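You operate a simulated robot arm through the tools that you are given. There is no shell and no other tool. Be economical: measure what you need, move in short steps, check, and stop when the job is done.

The job below is to be done with a simulated robot arm. You get a single attempt, and the scene is never put back.

JOB
Find the dead push switch in the tester and put it in the red tray.
Fine: power on, click both switches once each: the dead one's lamp shows red; power off before it comes out; the good one stays in its socket.

Only the result counts: the job must be done as asked and must still hold three seconds after the hand-in. Knocking over, shifting, dropping, spilling or breaking anything else fails it.

ROBOT AND FRAMES
A 7-joint arm with a two-finger parallel gripper, fixed in place. Base frame: the origin is at the foot of the arm, x ahead of it, y to its left, z up; the work surface is at about z = 0. Units: m, rad, N and s.
With the tool pointing down near the work surface it reaches from about 0.22 to 0.58 m from the base axis. Its first joint turns from -1.152 to 1.152 rad. Payload 2.5 kg.
Tool frame: the origin (TCP) lies between the finger pads and is the grasp point; the fingertips stand 0.023 m ahead of it; z points along the fingers, y is the line along which they close. The gripper opens to 0.094 m. The fingers are 0.038 m wide and 0.01 m thick; the gripper's body (0.054 by 0.096 m) begins 0.039 m behind the TCP.
Orientation is that of the tool frame in the base frame, as a unit quaternion [w, x, y, z]. With the fingers straight down and closing along the base's y, the tool's x points along the base's -x, its y along +y and its z along -z.

CONTROLS
- The arm moves only by the tool send_rows. Its argument "commands" is a list of rows, each a list of 7 numbers: the shift along the tool's x, y, z in units of 250 mm (1.0 is 250 mm), then the turn, a rotation vector about the tool's x, y, z in units of 90 degrees (1.0 is 90 degrees), then the closure in counts, from 0 (fully open) to 255 (shut). In form: [[x, y, z, wx, wy, wz, fingers], ...]. A call has 1 to 20 rows; each row is the pose to reach, as a shift and turn from the pose commanded when the call began, along the tool's axes at that moment. A call with a number of a shift or a turn outside -1 to 1 is refused whole. Rows are played at 5 a second. More than 0.05 m and 0.15 rad between two rows, or a gripper value outside its range, and nothing of the call is played. Where a pose cannot be reached the arm comes as near as it can. A force on the tool above 40 N (or 10 N above the force at the start of the call, whichever is more), or a blocked arm, ends the call early, and 0.2 s more pass. Each finger travels about 0.108 m/s and halts on what it meets, pressing with about 34 N; the grip force reading is that of the motor and also rises with nothing between the fingers. The clock runs only during rows and for 0.2 s after the last one: add rows that repeat a pose to give the fingers time. The reply holds the time, the measured pose of the TCP, the force on the tool along the base axes, the opening and the grip force, in the units named above and with some noise.
- Cameras (640 x 400 px; columns grow to the right, rows downward): "scene" is fixed at [0.0939, -0.4107, 0.5502]; the picture's right is [0.95, -0.32, 0.00], its down [-0.16, -0.49, -0.86] and it looks along [0.27, 0.81, -0.52] (base axes); focal length 330 px, centre (320, 200). "wrist" rides on the gripper at [-0.039, 0, -0.044] in the tool frame; the picture's right is [0.00, -1.00, 0.00], its down [0.97, 0.00, -0.24] and it looks along [0.24, 0.00, 0.97] (tool axes); focal length 218 px, centre (320, 200). There is no depth. A picture from a camera that has moved, and an enlarged one, comes with that camera's place and axes in the base frame and with its lens. The place of the scene camera against the robot may be out by one fixed shift of up to 0.018 m in any direction.
- grab_frame(camera): a new picture of that camera. No time passes.
- enlarge(camera, box): a new picture of the part [left, top, right, bottom] of that camera's present view, enlarged. No time passes.
- close_job(): hands the job in; it is judged then, once.

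Work in short steps. Places have to be worked out from the pictures, the camera data and where the tool is seen: move nearer, look again, correct. Check each grasp and each placing, and mend what went wrong. You have 120 turns and 76 pictures in all, those below and enlarged ones among them. Open the gripper and draw the arm clear of the work before you hand the job in, unless the task says otherwise; then end with one line.

The tools are called as name(argument=value, ...) on one line, values as JSON. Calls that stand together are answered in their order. send_rows: Moves the arm, as the interface text tells. Its arguments: {"type":"object","properties":{"commands":{"type":"array"}},"required":["commands"]} The other tools are called the same way: grab_frame (camera) takes a picture; enlarge (camera, box) takes an enlarged picture of a part of a camera's view; close_job () hands the job in.

At the start:

```text
clock: 0.0
eef_pos: [0.2584, 0.1923, 0.2995]
orientation: [0.0, 0.0, 1.0, 0.0]
wrist_force: [-0.6, -0.5, 0.0]
gripper_width: 0.0942
finger_force: 0.0
```

scene: 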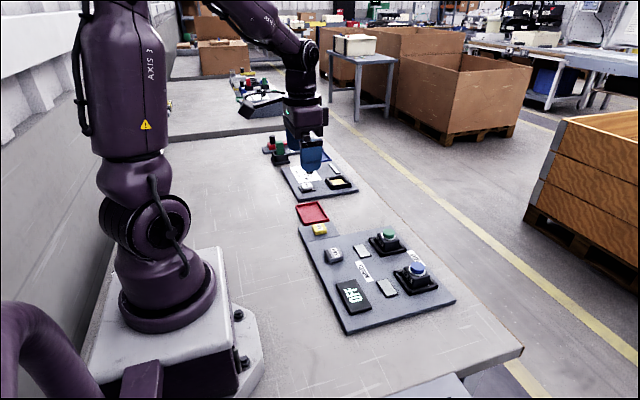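
wrist: 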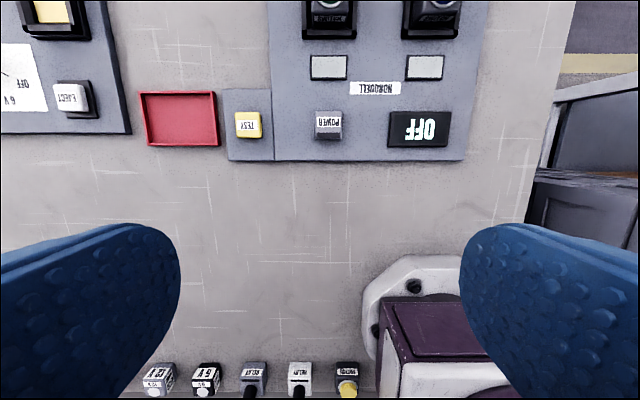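

The tester board with two switches, a power button, an OFF display and the red tray can be seen. I'll enlarge the scene for detail.

enlarge(camera="scene", box=[250, 130, 470, 340])

enlarge(camera="wrist", box=[0, 0, 500, 170])

```text
1.90 times, centred on (360, 235) of scene
camera zoom: at [0.0939, -0.4107, 0.5502], right [0.95, -0.32, 0.0], down [-0.16, -0.49, -0.86], along [0.27, 0.81, -0.52], focal length 629 px, centre (244, 133)
```

zoom: 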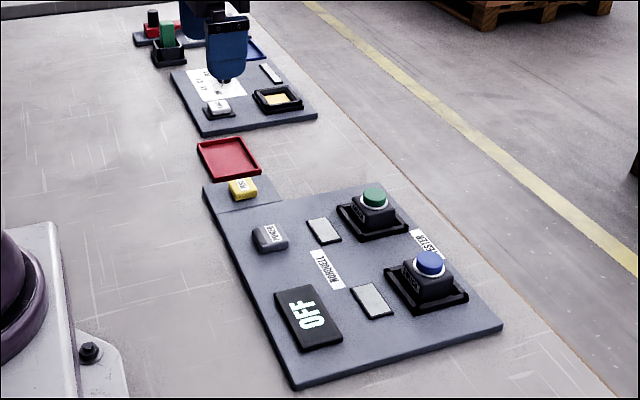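

```text
1.28 times, centred on (250, 85) of wrist
camera zoom: at [0.2967, 0.1914, 0.3457], right [0.0, -1.0, 0.0], down [-0.97, 0.0, 0.24], along [-0.24, 0.0, -0.97], focal length 279 px, centre (410, 347)
```

zoom: 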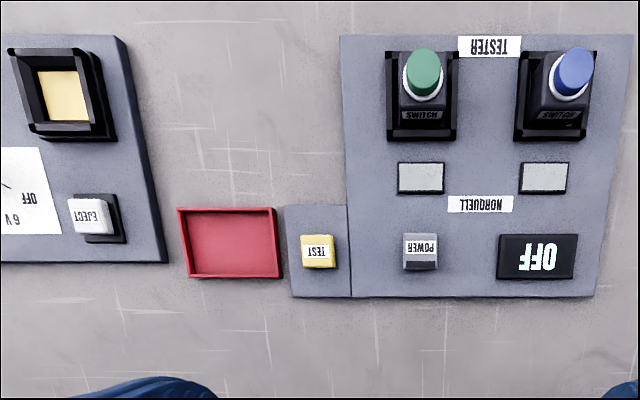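

The estimates so far are POWER at about (0.327, 0.18), the green switch at (0.466, 0.18), the blue switch at (0.466, 0.05) and the tray at (0.336, 0.40). I'll move over the board to see the switches from closer.

send_rows(commands=[[-0.14, -0.07, 0.03, 0, 0, 0, 0], [-0.28, -0.14, 0.06, 0, 0, 0, 0], [-0.42, -0.21, 0.09, 0, 0, 0, 0], [-0.56, -0.28, 0.12, 0, 0, 0, 0], [-0.56, -0.28, 0.12, 0, 0, 0, 0]])

grab_frame(camera="wrist")

```text
clock: 1.2
eef_pos: [0.3972, 0.1219, 0.2691]
orientation: [0.0, 0.0, 1.0, 0.0]
wrist_force: [0.6, 0.1, -0.6]
gripper_width: 0.094
finger_force: 0.2
```

```text
71 pictures are left
camera wrist: at [0.437, 0.121, 0.3152], right [0.0, -1.0, 0.0], down [-0.97, 0.0, 0.24], along [-0.24, 0.0, -0.97], focal length 218 px, centre (320, 200)
```

wrist: 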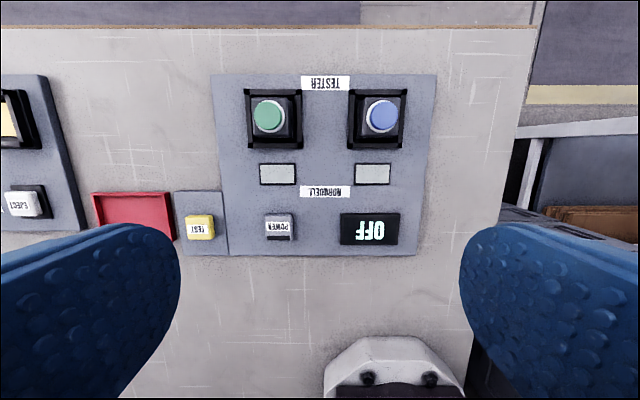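

The green cap triangulates to about (0.469, 0.179, 0.057) and the blue cap to (0.469, 0.052). Before I touch POWER, I'll zoom in to see what kind of control it is.

enlarge(camera="wrist", box=[170, 160, 430, 270])

enlarge(camera="wrist", box=[230, 70, 430, 200])

enlarge(camera="scene", box=[300, 210, 440, 310])

```text
2.46 times, centred on (300, 215) of wrist
camera zoom: at [0.437, 0.121, 0.3152], right [0.0, -1.0, 0.0], down [-0.97, 0.0, 0.24], along [-0.24, 0.0, -0.97], focal length 537 px, centre (369, 163)
```

zoom: 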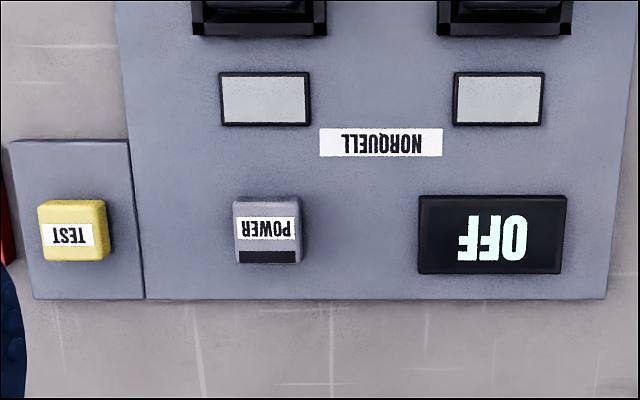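

```text
3.08 times, centred on (330, 135) of wrist
camera zoom: at [0.437, 0.121, 0.3152], right [0.0, -1.0, 0.0], down [-0.97, 0.0, 0.24], along [-0.24, 0.0, -0.97], focal length 672 px, centre (289, 400)
```

zoom: 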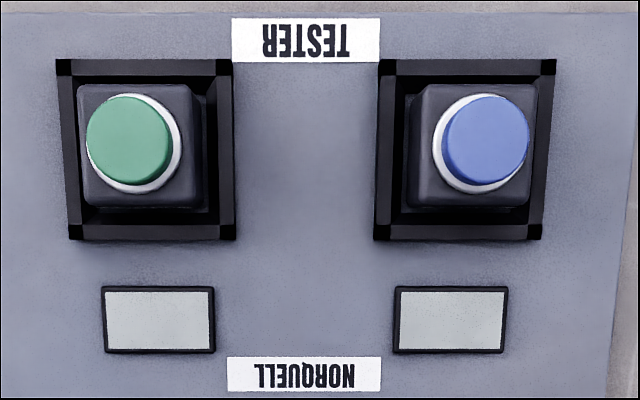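

```text
4.00 times, centred on (370, 260) of scene
camera zoom: at [0.0939, -0.4107, 0.5502], right [0.95, -0.32, 0.0], down [-0.16, -0.49, -0.86], along [0.27, 0.81, -0.52], focal length 1321 px, centre (120, -40)
```

zoom: 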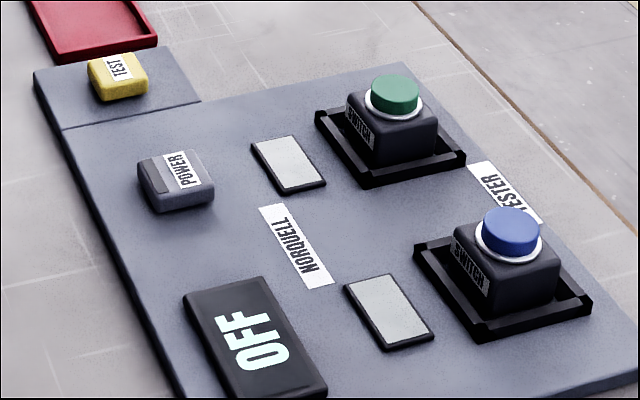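

POWER is a cap about 35 mm across, centred near (0.322, 0.180). I'll close the fingers and hover above it.

send_rows(commands=[[0.06, 0.046, 0.12, 0, 0, 0, 120], [0.12, 0.093, 0.25, 0, 0, 0, 255], [0.18, 0.139, 0.38, 0, 0, 0, 255], [0.24, 0.186, 0.5, 0, 0, 0, 255], [0.3, 0.232, 0.62, 0, 0, 0, 255], [0.3, 0.232, 0.676, 0, 0, 0, 255], [0.3, 0.232, 0.676, 0, 0, 0, 255]])

grab_frame(camera="wrist")

enlarge(camera="scene", box=[280, 180, 440, 310])

```text
clock: 2.8
eef_pos: [0.3229, 0.1783, 0.1003]
orientation: [-0.001, 0.001, 1.0, 0.0]
wrist_force: [0.4, -0.5, 0.0]
gripper_width: 0.0
finger_force: 33.8
```

```text
67 pictures are left
camera wrist: at [0.3619, 0.1792, 0.1459], right [0.0, -1.0, 0.0], down [-0.97, 0.0, 0.24], along [-0.24, 0.0, -0.97], focal length 218 px, centre (320, 200)
```

wrist: 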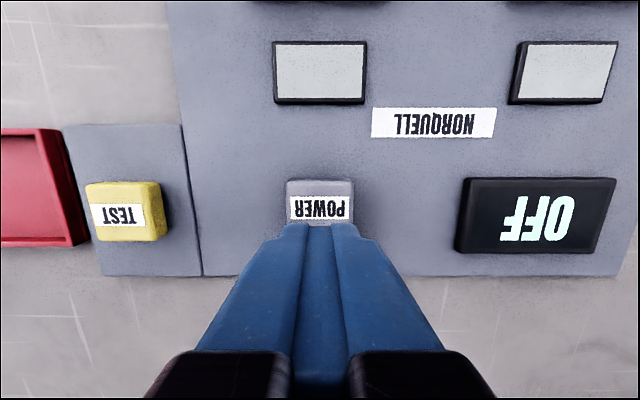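

```text
3.08 times, centred on (360, 245) of scene
camera zoom: at [0.0939, -0.4107, 0.5502], right [0.95, -0.32, 0.0], down [-0.16, -0.49, -0.86], along [0.27, 0.81, -0.52], focal length 1016 px, centre (197, 62)
```

zoom: 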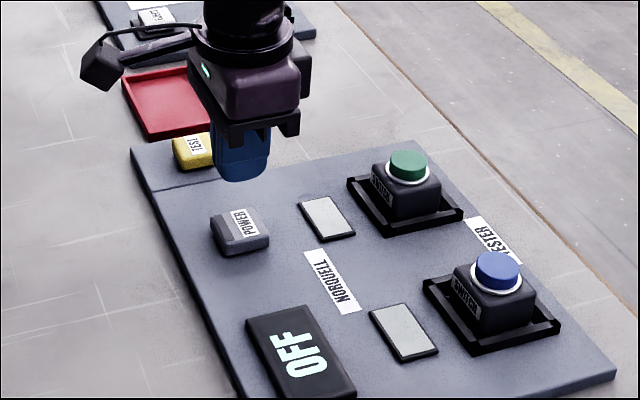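

The fingers are over POWER, and a shift of about 4 mm forward would centre them. I'll descend in small steps and watch the force.

send_rows(commands=[[-0.016, 0.004, 0.08, 0, 0, 0, 255], [-0.016, 0.004, 0.14, 0, 0, 0, 255], [-0.016, 0.004, 0.17, 0, 0, 0, 255], [-0.016, 0.004, 0.17, 0, 0, 0, 255]])

enlarge(camera="scene", box=[300, 190, 420, 310])

```text
clock: 3.8
eef_pos: [0.3282, 0.1804, 0.0573]
orientation: [0.0, 0.0, 1.0, 0.0]
wrist_force: [-0.2, 0.5, 0.0]
gripper_width: 0.0001
finger_force: 33.7
```

```text
3.33 times, centred on (360, 250) of scene
camera zoom: at [0.0939, -0.4107, 0.5502], right [0.95, -0.32, 0.0], down [-0.16, -0.49, -0.86], along [0.27, 0.81, -0.52], focal length 1101 px, centre (187, 33)
```

zoom: 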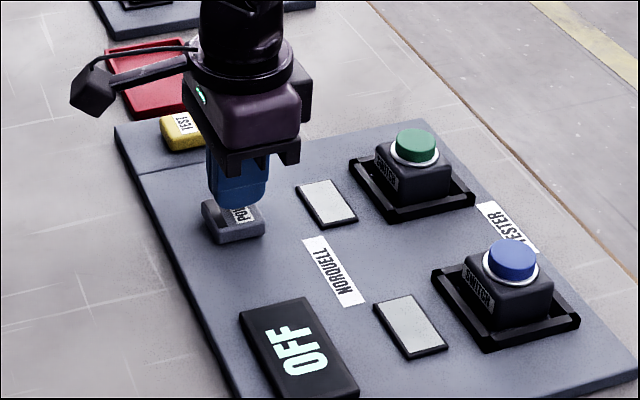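

The tip is just above the POWER cap with no contact yet. I'll go down another 10 mm in 2 mm rows.

send_rows(commands=[[0, 0, 0.008, 0, 0, 0, 255], [0, 0, 0.016, 0, 0, 0, 255], [0, 0, 0.024, 0, 0, 0, 255], [0, 0, 0.032, 0, 0, 0, 255]])

enlarge(camera="scene", box=[300, 190, 420, 310])

```text
clock: 4.8
eef_pos: [0.328, 0.181, 0.0508]
orientation: [-0.001, -0.001, 1.0, 0.0]
wrist_force: [0.3, 0.4, 1.1]
gripper_width: 0.0
finger_force: 33.9
```

```text
3.33 times, centred on (360, 250) of scene
camera zoom: at [0.0939, -0.4107, 0.5502], right [0.95, -0.32, 0.0], down [-0.16, -0.49, -0.86], along [0.27, 0.81, -0.52], focal length 1101 px, centre (187, 33)
```

zoom: 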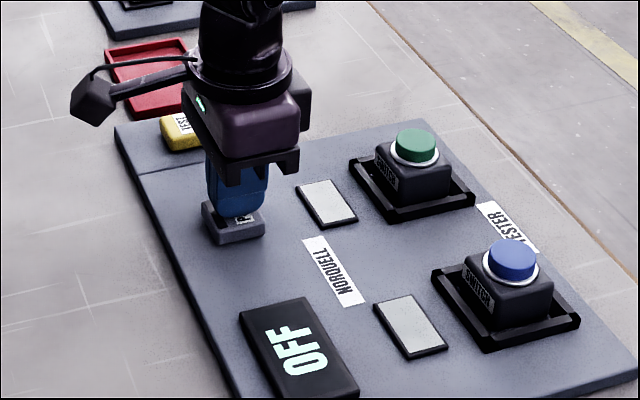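

Contact is just starting at TCP z ≈ 0.051. I'll keep pressing in 1 mm rows.

send_rows(commands=[[0, 0, 0.004, 0, 0, 0, 255], [0, 0, 0.008, 0, 0, 0, 255], [0, 0, 0.012, 0, 0, 0, 255], [0, 0, 0.016, 0, 0, 0, 255]])

enlarge(camera="scene", box=[300, 190, 420, 310])

```text
clock: 5.8
eef_pos: [0.3285, 0.1814, 0.0474]
orientation: [0.0, 0.002, 1.0, 0.0]
wrist_force: [-1.2, -1.9, 3.3]
gripper_width: 0.0
finger_force: 34.4
```

```text
3.33 times, centred on (360, 250) of scene
camera zoom: at [0.0939, -0.4107, 0.5502], right [0.95, -0.32, 0.0], down [-0.16, -0.49, -0.86], along [0.27, 0.81, -0.52], focal length 1101 px, centre (187, 33)
```

zoom: 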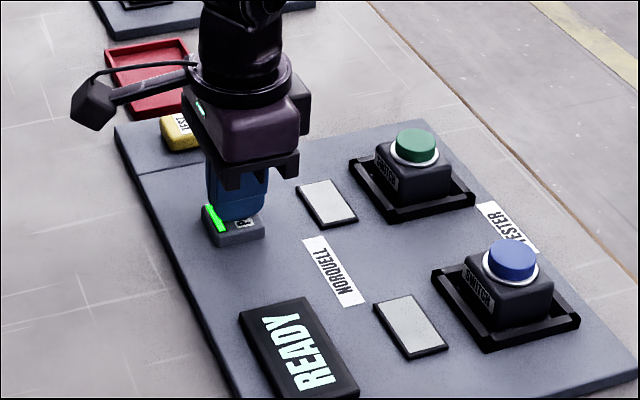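

The display reads READY and the POWER stripe is green. I'll retract straight up and move above the green switch.

send_rows(commands=[[0, 0, -0.12, 0, 0, 0, 255], [0, 0, -0.3, 0, 0, 0, 255], [-0.15, -0.005, -0.3, 0, 0, 0, 255], [-0.3, -0.005, -0.3, 0, 0, 0, 255], [-0.45, -0.005, -0.3, 0, 0, 0, 255], [-0.564, -0.005, -0.3, 0, 0, 0, 255], [-0.564, -0.005, -0.3, 0, 0, 0, 255]])

grab_frame(camera="wrist")

enlarge(camera="scene", box=[300, 190, 440, 310])

```text
clock: 7.4
eef_pos: [0.4694, 0.1786, 0.1212]
orientation: [0.0, 0.0, 1.0, -0.001]
wrist_force: [-0.6, 0.5, 0.2]
gripper_width: 0.0001
finger_force: 33.9
```

```text
62 pictures are left
camera wrist: at [0.5074, 0.1776, 0.1665], right [0.0, -1.0, 0.0], down [-0.97, 0.0, 0.24], along [-0.24, 0.0, -0.97], focal length 218 px, centre (320, 200)
```

wrist: 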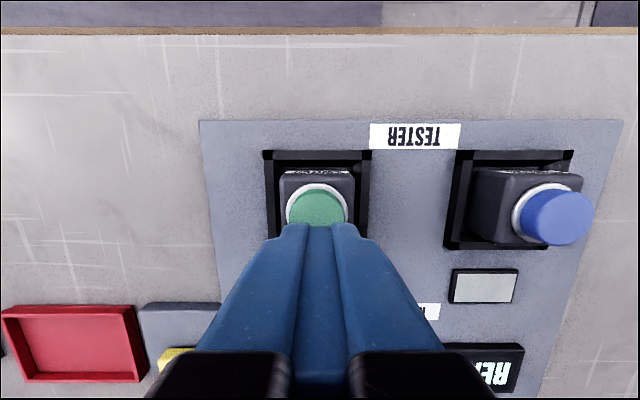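

```text
3.33 times, centred on (370, 250) of scene
camera zoom: at [0.0939, -0.4107, 0.5502], right [0.95, -0.32, 0.0], down [-0.16, -0.49, -0.86], along [0.27, 0.81, -0.52], focal length 1101 px, centre (153, 33)
```

zoom: 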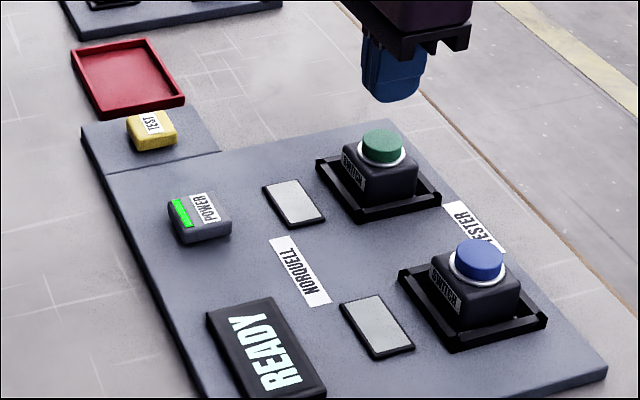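

The fingers are well centred on the green cap at about (0.4705, 0.179). I'll descend close to it, then press in small steps.

send_rows(commands=[[0, 0.002, 0.08, 0, 0, 0, 255], [0, 0.002, 0.14, 0, 0, 0, 255], [0, 0.002, 0.155, 0, 0, 0, 255], [0, 0.002, 0.163, 0, 0, 0, 255], [0, 0.002, 0.171, 0, 0, 0, 255]])

enlarge(camera="scene", box=[300, 190, 440, 310])

```text
clock: 8.6
eef_pos: [0.4678, 0.1799, 0.079]
orientation: [0.0, 0.0, 1.0, 0.0]
wrist_force: [-0.6, -0.3, 0.4]
gripper_width: 0.0
finger_force: 34.2
```

```text
3.33 times, centred on (370, 250) of scene
camera zoom: at [0.0939, -0.4107, 0.5502], right [0.95, -0.32, 0.0], down [-0.16, -0.49, -0.86], along [0.27, 0.81, -0.52], focal length 1101 px, centre (153, 33)
```

zoom: 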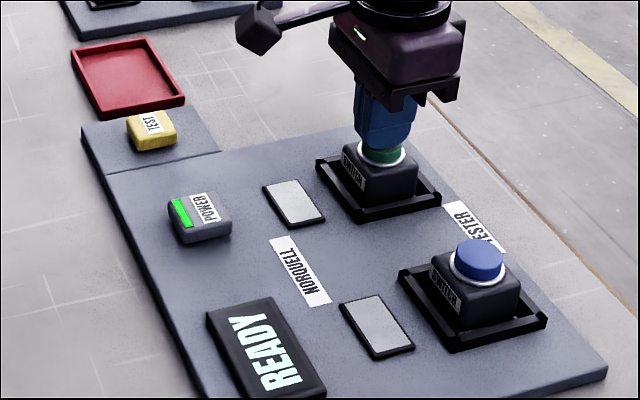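

The tip is right at the top of the cap. I'll press on in 1 mm rows.

send_rows(commands=[[0, 0, 0.004, 0, 0, 0, 255], [0, 0, 0.008, 0, 0, 0, 255], [0, 0, 0.012, 0, 0, 0, 255], [0, 0, 0.016, 0, 0, 0, 255]])

enlarge(camera="scene", box=[300, 190, 440, 310])

```text
clock: 9.6
eef_pos: [0.47, 0.1795, 0.0754]
orientation: [0.0, 0.0, 1.0, 0.0]
wrist_force: [-1.0, 0.5, 2.9]
gripper_width: 0.0001
finger_force: 33.8
```

```text
3.33 times, centred on (370, 250) of scene
camera zoom: at [0.0939, -0.4107, 0.5502], right [0.95, -0.32, 0.0], down [-0.16, -0.49, -0.86], along [0.27, 0.81, -0.52], focal length 1101 px, centre (153, 33)
```

zoom: 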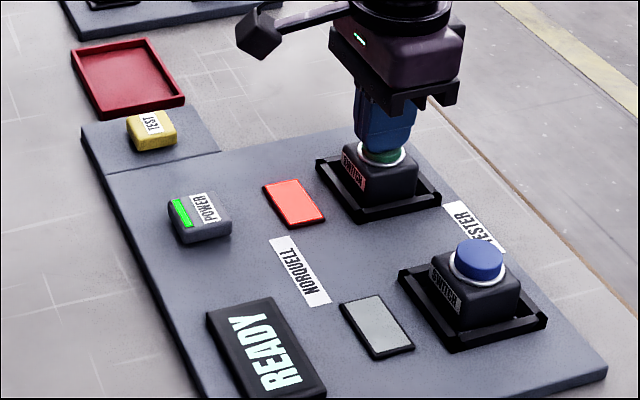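

The lamp by the green switch shows red. I'll retract, move over the blue switch and click that one too.

send_rows(commands=[[0, 0, -0.12, 0, 0, 0, 255], [0, 0, -0.18, 0, 0, 0, 255], [0, -0.17, -0.18, 0, 0, 0, 255], [0, -0.34, -0.18, 0, 0, 0, 255], [0, -0.508, -0.18, 0, 0, 0, 255], [0, -0.508, -0.18, 0, 0, 0, 255]])

grab_frame(camera="wrist")

enlarge(camera="scene", box=[300, 190, 440, 310])

```text
clock: 11.0
eef_pos: [0.4686, 0.052, 0.1204]
orientation: [0.0, 0.0, 1.0, 0.001]
wrist_force: [-0.2, -0.1, 0.3]
gripper_width: 0.0
finger_force: 34.2
```

```text
58 pictures are left
camera wrist: at [0.507, 0.052, 0.1659], right [0.0, -1.0, 0.0], down [-0.97, 0.0, 0.24], along [-0.24, 0.0, -0.97], focal length 218 px, centre (320, 200)
```

wrist: 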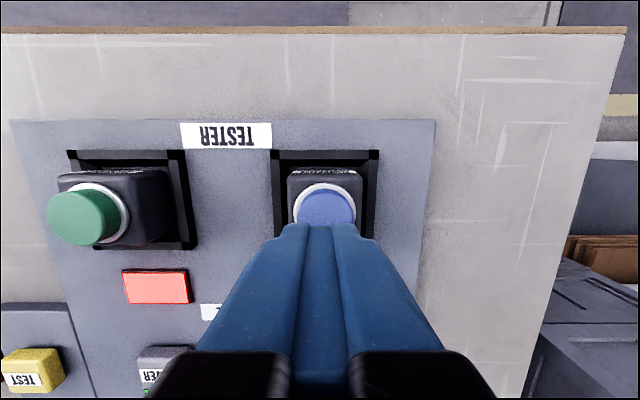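

```text
3.33 times, centred on (370, 250) of scene
camera zoom: at [0.0939, -0.4107, 0.5502], right [0.95, -0.32, 0.0], down [-0.16, -0.49, -0.86], along [0.27, 0.81, -0.52], focal length 1101 px, centre (153, 33)
```

zoom: 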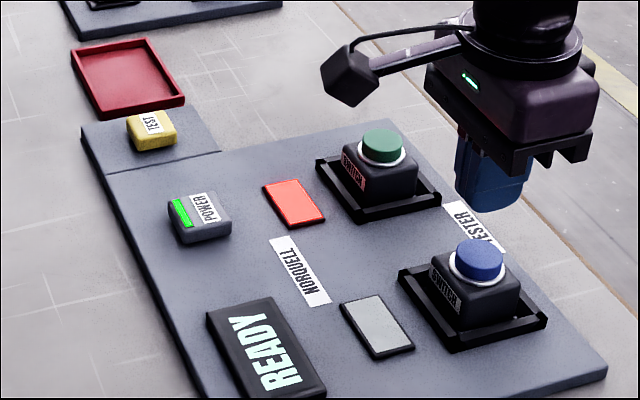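

The blue cap is centred at y ≈ 0.048. I'll press it to the same depth, which puts the TCP at z ≈ 0.075.

send_rows(commands=[[0, -0.014, 0.08, 0, 0, 0, 255], [0, -0.014, 0.14, 0, 0, 0, 255], [0, -0.014, 0.16, 0, 0, 0, 255], [0, -0.014, 0.17, 0, 0, 0, 255], [0, -0.014, 0.174, 0, 0, 0, 255], [0, -0.014, 0.178, 0, 0, 0, 255], [0, -0.014, 0.182, 0, 0, 0, 255]])

enlarge(camera="scene", box=[300, 190, 440, 310])

```text
clock: 12.6
eef_pos: [0.4679, 0.0507, 0.0749]
orientation: [0.0, 0.0, 1.0, -0.001]
wrist_force: [0.1, -0.6, 4.4]
gripper_width: 0.0
finger_force: 33.5
```

```text
3.33 times, centred on (370, 250) of scene
camera zoom: at [0.0939, -0.4107, 0.5502], right [0.95, -0.32, 0.0], down [-0.16, -0.49, -0.86], along [0.27, 0.81, -0.52], focal length 1101 px, centre (153, 33)
```

zoom: 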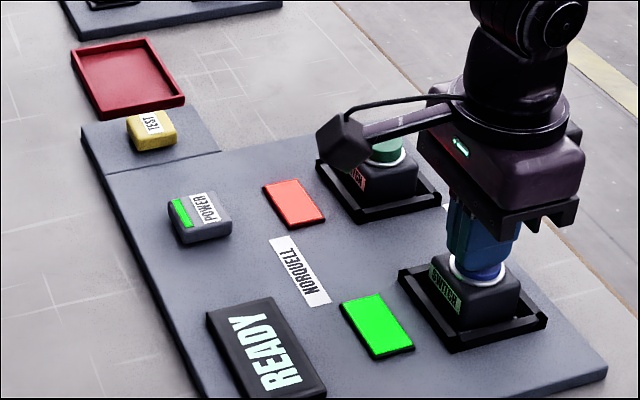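

Blue shows green and the green switch shows red, so the green switch is the dead one. I'll go back over POWER to switch off.

send_rows(commands=[[0, 0, -0.12, 0, 0, 0, 255], [0, 0, -0.18, 0, 0, 0, 255], [0.13, 0.125, -0.18, 0, 0, 0, 255], [0.26, 0.25, -0.18, 0, 0, 0, 255], [0.39, 0.375, -0.18, 0, 0, 0, 255], [0.5, 0.48, -0.18, 0, 0, 0, 255], [0.56, 0.524, -0.18, 0, 0, 0, 255], [0.56, 0.524, -0.1, 0, 0, 0, 255], [0.56, 0.524, 0.06, 0, 0, 0, 255], [0.56, 0.524, 0.08, 0, 0, 0, 255], [0.56, 0.524, 0.08, 0, 0, 0, 255]])

```text
clock: 15.0
eef_pos: [0.3269, 0.1817, 0.0542]
orientation: [0.0, 0.001, 1.0, 0.0]
wrist_force: [0.0, 0.1, -1.1]
gripper_width: 0.0
finger_force: 33.8
```

The TCP is just above the POWER cap at z ≈ 0.054. I'll press to 0.0465 as before.

send_rows(commands=[[0, 0, 0.012, 0, 0, 0, 255], [0, 0, 0.018, 0, 0, 0, 255], [0, 0, 0.023, 0, 0, 0, 255], [0, 0, 0.028, 0, 0, 0, 255]])

enlarge(camera="scene", box=[300, 190, 440, 310])

```text
clock: 16.0
eef_pos: [0.3282, 0.1805, 0.048]
orientation: [0.0, 0.0, 1.0, 0.001]
wrist_force: [-1.7, -0.6, 2.0]
gripper_width: 0.0002
finger_force: 34.0
```

```text
3.33 times, centred on (370, 250) of scene
camera zoom: at [0.0939, -0.4107, 0.5502], right [0.95, -0.32, 0.0], down [-0.16, -0.49, -0.86], along [0.27, 0.81, -0.52], focal length 1101 px, centre (153, 33)
```

zoom: 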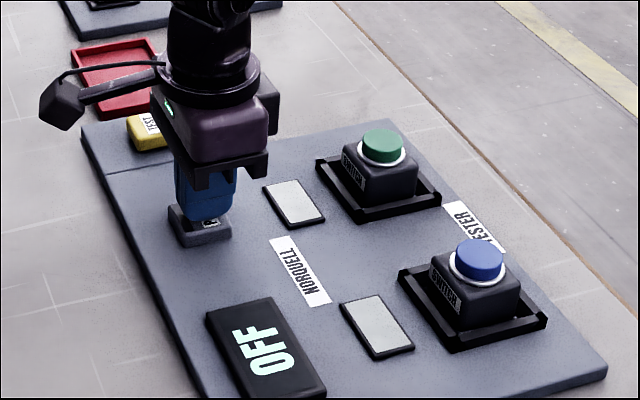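

Power is OFF again. I'll retract, move above the green switch, open the gripper and look closely at the housing and socket.

send_rows(commands=[[0, 0, -0.15, 0, 0, 0, 255], [0, 0, -0.35, 0, 0, 0, 255], [-0.14, -0.005, -0.45, 0, 0, 0, 255], [-0.28, -0.005, -0.45, 0, 0, 0, 200], [-0.42, -0.005, -0.45, 0, 0, 0, 100], [-0.568, -0.005, -0.45, 0, 0, 0, 0], [-0.568, -0.005, -0.45, 0, 0, 0, 0]])

grab_frame(camera="wrist")

enlarge(camera="scene", box=[360, 220, 420, 265])

```text
clock: 17.6
eef_pos: [0.4707, 0.1793, 0.1603]
orientation: [0.0, 0.001, 1.0, -0.001]
wrist_force: [0.1, 0.3, -0.8]
gripper_width: 0.0937
finger_force: 0.2
```

```text
54 pictures are left
camera wrist: at [0.508, 0.1783, 0.2055], right [0.0, -1.0, 0.0], down [-0.97, 0.0, 0.24], along [-0.24, 0.0, -0.97], focal length 218 px, centre (320, 200)
```

wrist: 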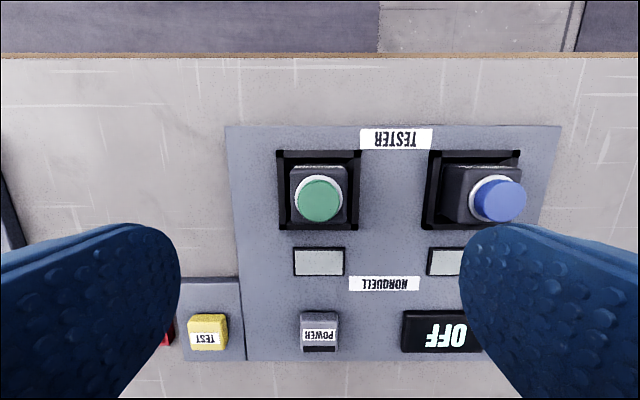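

```text
8.89 times, centred on (390, 242) of scene
camera zoom: at [0.0939, -0.4107, 0.5502], right [0.95, -0.32, 0.0], down [-0.16, -0.49, -0.86], along [0.27, 0.81, -0.52], focal length 2936 px, centre (-302, -178)
```

zoom: 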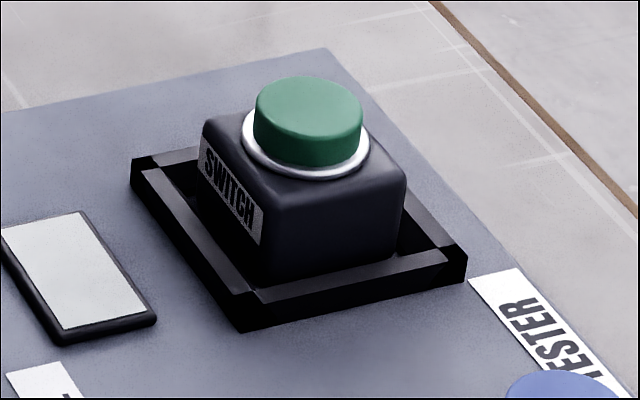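

The housing is about 40 mm wide with its top at about 0.044, the socket rim is at about 0.02, and the TCP is centred. I'll lower the open fingers to TCP z ≈ 0.050, which puts the tips at about 0.027.

send_rows(commands=[[0, 0, 0.12, 0, 0, 0, 0], [0, 0, 0.24, 0, 0, 0, 0], [0, 0, 0.34, 0, 0, 0, 0], [0, 0, 0.4, 0, 0, 0, 0], [0, 0, 0.44, 0, 0, 0, 0], [0, 0, 0.44, 0, 0, 0, 0]])

enlarge(camera="scene", box=[350, 200, 440, 265])

grab_frame(camera="wrist")

```text
clock: 19.0
eef_pos: [0.4691, 0.1793, 0.0505]
orientation: [0.001, 0.001, 1.0, 0.0]
wrist_force: [0.0, -0.2, -0.5]
gripper_width: 0.094
finger_force: 0.2
```

```text
6.15 times, centred on (395, 232) of scene
camera zoom: at [0.0939, -0.4107, 0.5502], right [0.95, -0.32, 0.0], down [-0.16, -0.49, -0.86], along [0.27, 0.81, -0.52], focal length 2033 px, centre (-142, 0)
```

zoom: 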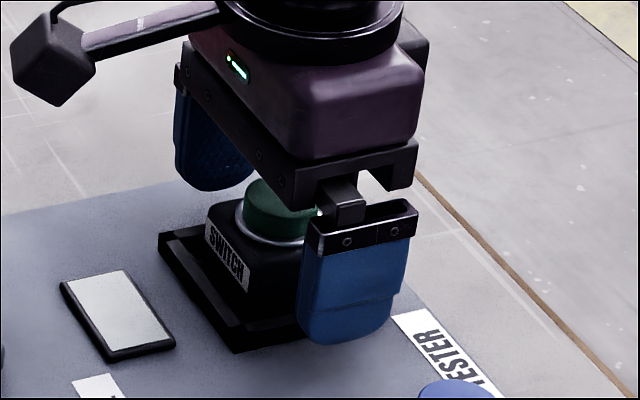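

```text
51 pictures are left
camera wrist: at [0.5082, 0.1786, 0.0955], right [0.0, -1.0, 0.0], down [-0.97, 0.0, 0.24], along [-0.24, 0.0, -0.97], focal length 218 px, centre (320, 200)
```

wrist: 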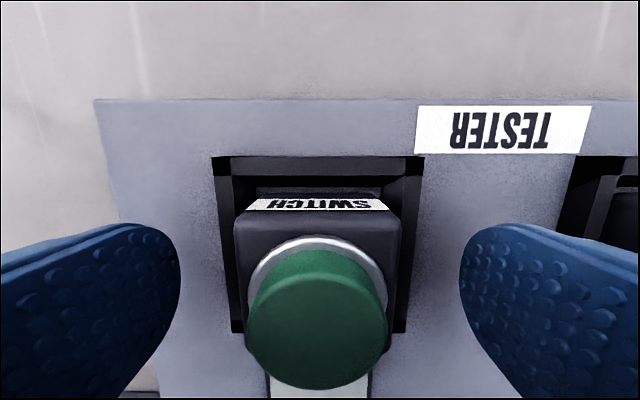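

The fingers straddle the housing cleanly. I'll close on it.

send_rows(commands=[[0, 0, 0, 0, 0, 0, 120], [0, 0, 0, 0, 0, 0, 180], [0, 0, 0, 0, 0, 0, 255], [0, 0, 0, 0, 0, 0, 255]])

enlarge(camera="scene", box=[350, 200, 440, 265])

```text
clock: 20.0
eef_pos: [0.4694, 0.1792, 0.049]
orientation: [0.0, -0.001, 1.0, 0.0]
wrist_force: [0.9, 0.4, 0.5]
gripper_width: 0.043
finger_force: 34.4
```

```text
6.15 times, centred on (395, 232) of scene
camera zoom: at [0.0939, -0.4107, 0.5502], right [0.95, -0.32, 0.0], down [-0.16, -0.49, -0.86], along [0.27, 0.81, -0.52], focal length 2033 px, centre (-142, 0)
```

zoom: 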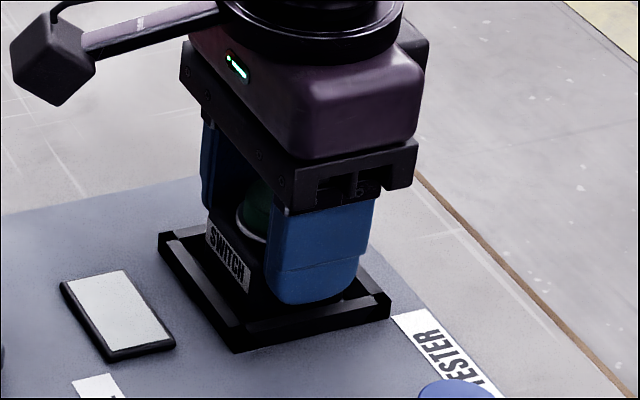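

The housing is gripped at 43 mm. I'll pull it slowly straight up, watching the force.

send_rows(commands=[[0, 0, -0.02, 0, 0, 0, 255], [0, 0, -0.04, 0, 0, 0, 255], [0, 0, -0.08, 0, 0, 0, 255], [0, 0, -0.12, 0, 0, 0, 255], [0, 0, -0.2, 0, 0, 0, 255], [0, 0, -0.3, 0, 0, 0, 255], [0, 0, -0.3, 0, 0, 0, 255]])

grab_frame(camera="scene")

grab_frame(camera="wrist")

```text
clock: 21.6
eef_pos: [0.47, 0.1802, 0.1252]
orientation: [0.0, 0.0, 1.0, 0.0]
wrist_force: [0.5, 0.7, -1.3]
gripper_width: 0.043
finger_force: 33.7
```

```text
49 pictures are left
```

scene: 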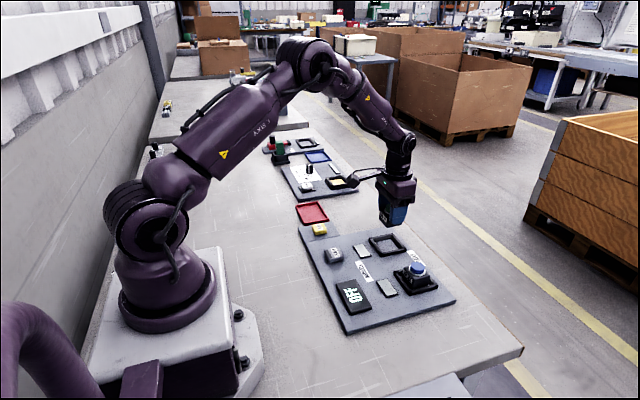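

```text
48 pictures are left
camera wrist: at [0.5082, 0.1792, 0.1701], right [0.0, -1.0, 0.0], down [-0.97, 0.0, 0.24], along [-0.24, 0.0, -0.97], focal length 218 px, centre (320, 200)
```

wrist: 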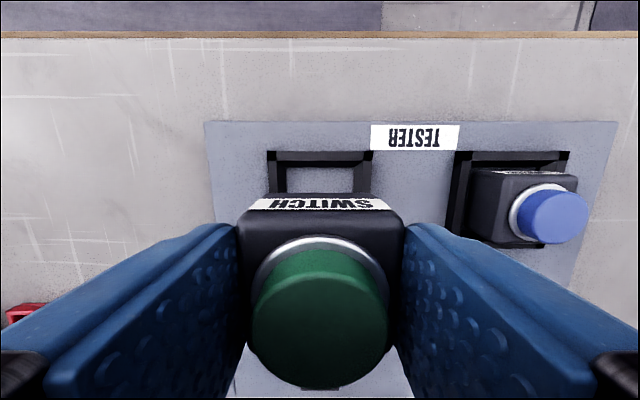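

The switch is out and held, and the good blue one is still seated. I'll carry it up and over to the tray, at about (0.336, 0.398).

send_rows(commands=[[0, 0, -0.1, 0, 0, 0, 255], [0.09, 0.145, -0.1, 0, 0, 0, 255], [0.18, 0.29, -0.1, 0, 0, 0, 255], [0.27, 0.435, -0.1, 0, 0, 0, 255], [0.36, 0.58, -0.1, 0, 0, 0, 255], [0.45, 0.73, -0.1, 0, 0, 0, 255], [0.536, 0.87, -0.1, 0, 0, 0, 255], [0.536, 0.87, -0.1, 0, 0, 0, 255]])

grab_frame(camera="wrist")

enlarge(camera="scene", box=[260, 130, 380, 240])

```text
clock: 23.4
eef_pos: [0.3366, 0.3969, 0.1498]
orientation: [0.0, 0.002, 1.0, 0.0]
wrist_force: [0.4, 0.5, -1.1]
gripper_width: 0.043
finger_force: 34.3
```

```text
47 pictures are left
camera wrist: at [0.3749, 0.3969, 0.1952], right [0.0, -1.0, 0.0], down [-0.97, 0.0, 0.24], along [-0.24, 0.0, -0.97], focal length 218 px, centre (320, 200)
```

wrist: 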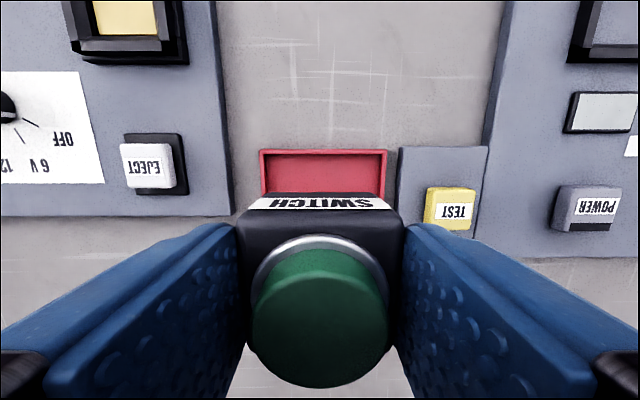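

```text
3.64 times, centred on (320, 185) of scene
camera zoom: at [0.0939, -0.4106, 0.5502], right [0.95, -0.32, 0.0], down [-0.16, -0.49, -0.86], along [0.27, 0.81, -0.52], focal length 1201 px, centre (320, 254)
```

zoom: 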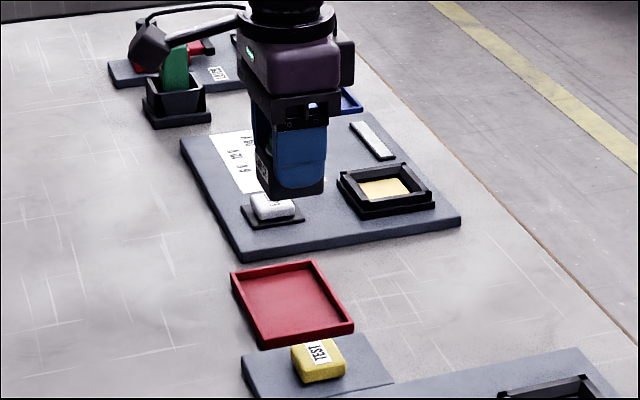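

The tray is centred at about (0.335, 0.394) and about 105 mm wide. I'll nudge 3 mm and lower to TCP z ≈ 0.055.

send_rows(commands=[[0.004, -0.012, 0.12, 0, 0, 0, 255], [0.004, -0.012, 0.24, 0, 0, 0, 255], [0.004, -0.012, 0.34, 0, 0, 0, 255], [0.004, -0.012, 0.38, 0, 0, 0, 255], [0.004, -0.012, 0.38, 0, 0, 0, 255]])

enlarge(camera="scene", box=[270, 160, 360, 230])

grab_frame(camera="wrist")

```text
clock: 24.6
eef_pos: [0.3344, 0.3934, 0.0552]
orientation: [-0.001, 0.0, 1.0, 0.0]
wrist_force: [-0.7, -0.7, -0.8]
gripper_width: 0.0432
finger_force: 33.5
```

```text
5.71 times, centred on (315, 195) of scene
camera zoom: at [0.0939, -0.4107, 0.5502], right [0.95, -0.32, 0.0], down [-0.16, -0.49, -0.86], along [0.27, 0.81, -0.52], focal length 1888 px, centre (349, 229)
```

zoom: 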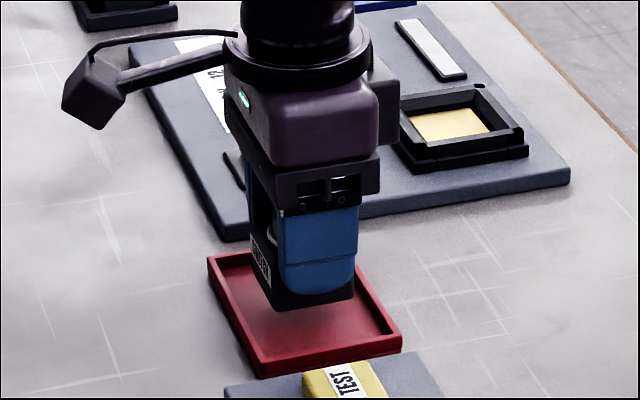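

```text
44 pictures are left
camera wrist: at [0.3738, 0.3939, 0.1005], right [0.0, -1.0, 0.0], down [-0.97, 0.0, 0.24], along [-0.24, 0.0, -0.97], focal length 218 px, centre (320, 200)
```

wrist: 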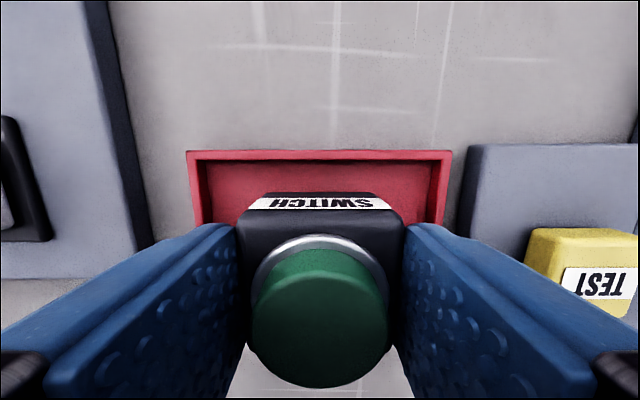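

The switch is centred over the tray with a bit over 1 cm of gap. I'll lower in 2 mm rows and watch for contact.

send_rows(commands=[[0, 0, 0.016, 0, 0, 0, 255], [0, 0, 0.024, 0, 0, 0, 255], [0, 0, 0.032, 0, 0, 0, 255], [0, 0, 0.04, 0, 0, 0, 255], [0, 0, 0.044, 0, 0, 0, 255]])

enlarge(camera="scene", box=[270, 160, 360, 230])

```text
clock: 25.8
eef_pos: [0.3356, 0.394, 0.0448]
orientation: [-0.001, 0.001, 1.0, 0.0]
wrist_force: [-0.3, -0.4, 0.3]
gripper_width: 0.0429
finger_force: 34.0
```

```text
5.71 times, centred on (315, 195) of scene
camera zoom: at [0.0939, -0.4107, 0.5502], right [0.95, -0.32, 0.0], down [-0.16, -0.49, -0.86], along [0.27, 0.81, -0.52], focal length 1888 px, centre (349, 229)
```

zoom: 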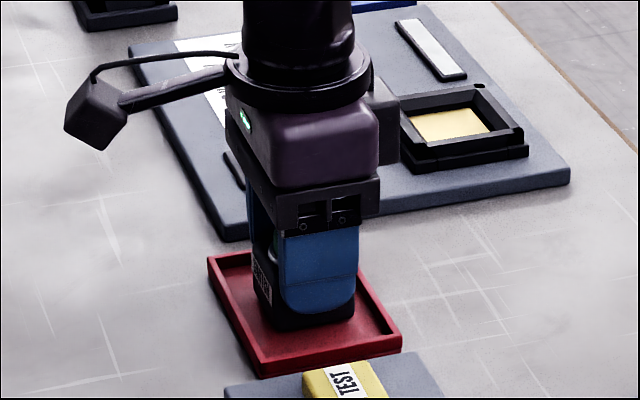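

There's no contact yet. I'll continue in 1 mm rows.

send_rows(commands=[[0, 0, 0.004, 0, 0, 0, 255], [0, 0, 0.008, 0, 0, 0, 255], [0, 0, 0.012, 0, 0, 0, 255]])

```text
clock: 26.6
eef_pos: [0.3364, 0.3947, 0.0417]
orientation: [0.001, 0.001, 1.0, 0.0]
wrist_force: [-1.7, -3.4, 11.8]
gripper_width: 0.0429
finger_force: 33.9
```

The switch is on the tray floor at about 12 N. I'll ease up 1 mm and open part way.

send_rows(commands=[[0, 0, -0.003, 0, 0, 0, 255], [0, 0, -0.003, 0, 0, 0, 120], [0, 0, -0.003, 0, 0, 0, 90], [0, 0, -0.003, 0, 0, 0, 90]])

grab_frame(camera="wrist")

```text
clock: 27.6
eef_pos: [0.3365, 0.3937, 0.0405]
orientation: [0.0, 0.0, 1.0, 0.001]
wrist_force: [-0.4, -0.1, -0.8]
gripper_width: 0.0608
finger_force: 0.1
```

```text
42 pictures are left
camera wrist: at [0.3738, 0.3936, 0.0871], right [0.0, -1.0, 0.0], down [-0.97, 0.0, 0.24], along [-0.24, 0.0, -0.97], focal length 218 px, centre (320, 200)
```

wrist: 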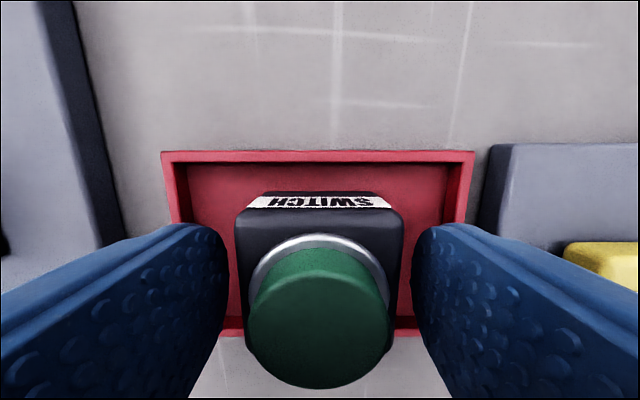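

It's released and stands in the tray. I'll go straight up, then back toward the base side to get clear.

send_rows(commands=[[0, 0, -0.06, 0, 0, 0, 90], [0, 0, -0.2, 0, 0, 0, 90], [0, 0, -0.4, 0, 0, 0, 90], [0, 0, -0.6, 0, 0, 0, 60], [0, 0, -0.8, 0, 0, 0, 0], [0.1, -0.15, -0.9, 0, 0, 0, 0], [0.15, -0.3, -0.95, 0, 0, 0, 0], [0.2, -0.45, -0.95, 0, 0, 0, 0], [0.25, -0.6, -0.95, 0, 0, 0, 0], [0.25, -0.6, -0.95, 0, 0, 0, 0]])

grab_frame(camera="wrist")

enlarge(camera="scene", box=[260, 170, 450, 320])

```text
refused: row 6 steps farther than a row can; nothing moved
```

```text
41 pictures are left
camera wrist: at [0.3738, 0.3936, 0.0871], right [0.0, -1.0, 0.0], down [-0.97, 0.0, 0.24], along [-0.24, 0.0, -0.97], focal length 218 px, centre (320, 200)
```

wrist: 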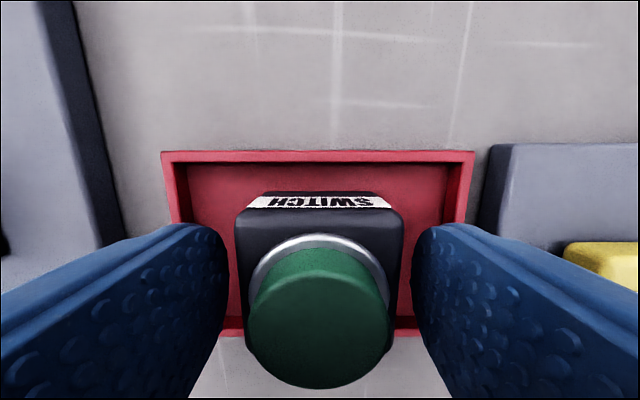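

```text
2.67 times, centred on (355, 245) of scene
camera zoom: at [0.0939, -0.4107, 0.5502], right [0.95, -0.32, 0.0], down [-0.16, -0.49, -0.86], along [0.27, 0.81, -0.52], focal length 881 px, centre (227, 80)
```

zoom: 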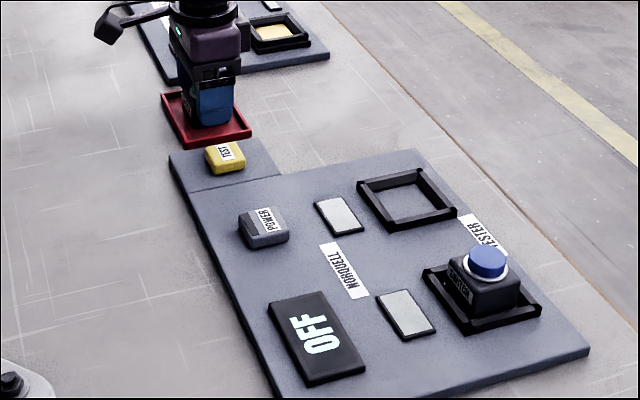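

One step was too long and the call was refused. I'll send the retreat again with shorter steps.

send_rows(commands=[[0, 0, -0.06, 0, 0, 0, 90], [0, 0, -0.2, 0, 0, 0, 90], [0, 0, -0.36, 0, 0, 0, 90], [0, 0, -0.52, 0, 0, 0, 60], [0, 0, -0.68, 0, 0, 0, 0], [0, 0, -0.8, 0, 0, 0, 0], [0.05, -0.15, -0.8, 0, 0, 0, 0], [0.1, -0.3, -0.8, 0, 0, 0, 0], [0.15, -0.45, -0.8, 0, 0, 0, 0], [0.2, -0.6, -0.8, 0, 0, 0, 0], [0.2, -0.6, -0.8, 0, 0, 0, 0]])

grab_frame(camera="wrist")

enlarge(camera="scene", box=[260, 170, 450, 320])

```text
clock: 30.0
eef_pos: [0.2849, 0.2435, 0.242]
orientation: [0.0, 0.0, 1.0, 0.0]
wrist_force: [-0.5, 0.3, 0.2]
gripper_width: 0.094
finger_force: 0.0
```

```text
39 pictures are left
camera wrist: at [0.3229, 0.2435, 0.2871], right [0.0, -1.0, 0.0], down [-0.97, 0.0, 0.24], along [-0.24, 0.0, -0.97], focal length 218 px, centre (320, 200)
```

wrist: 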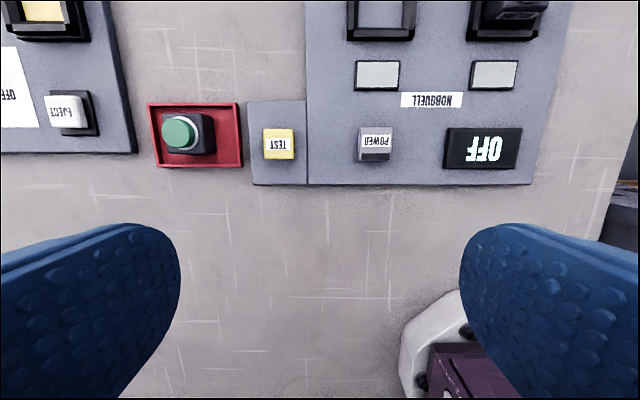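

```text
2.67 times, centred on (355, 245) of scene
camera zoom: at [0.0939, -0.4107, 0.5502], right [0.95, -0.32, 0.0], down [-0.16, -0.49, -0.86], along [0.27, 0.81, -0.52], focal length 881 px, centre (227, 80)
```

zoom: 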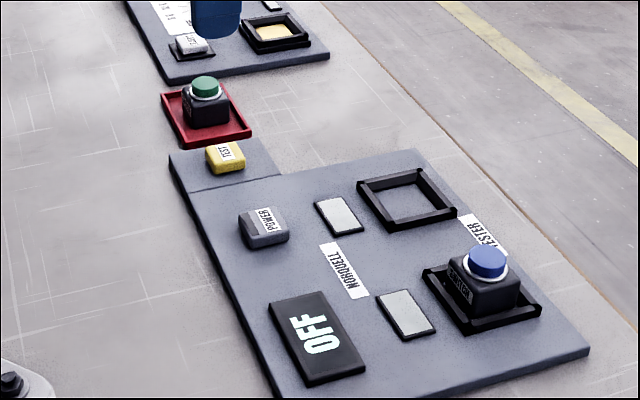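

The dead green switch stands upright in the red tray, the blue one is in its socket, the power is off and the arm is clear. I'm handing in.

close_job()

```text
The job is handed in.
```

The dead switch was the green one (its lamp showed red, the blue one's showed green); it is now in the red tray, the power was switched off before I pulled it, and the good blue switch is still in its socket.
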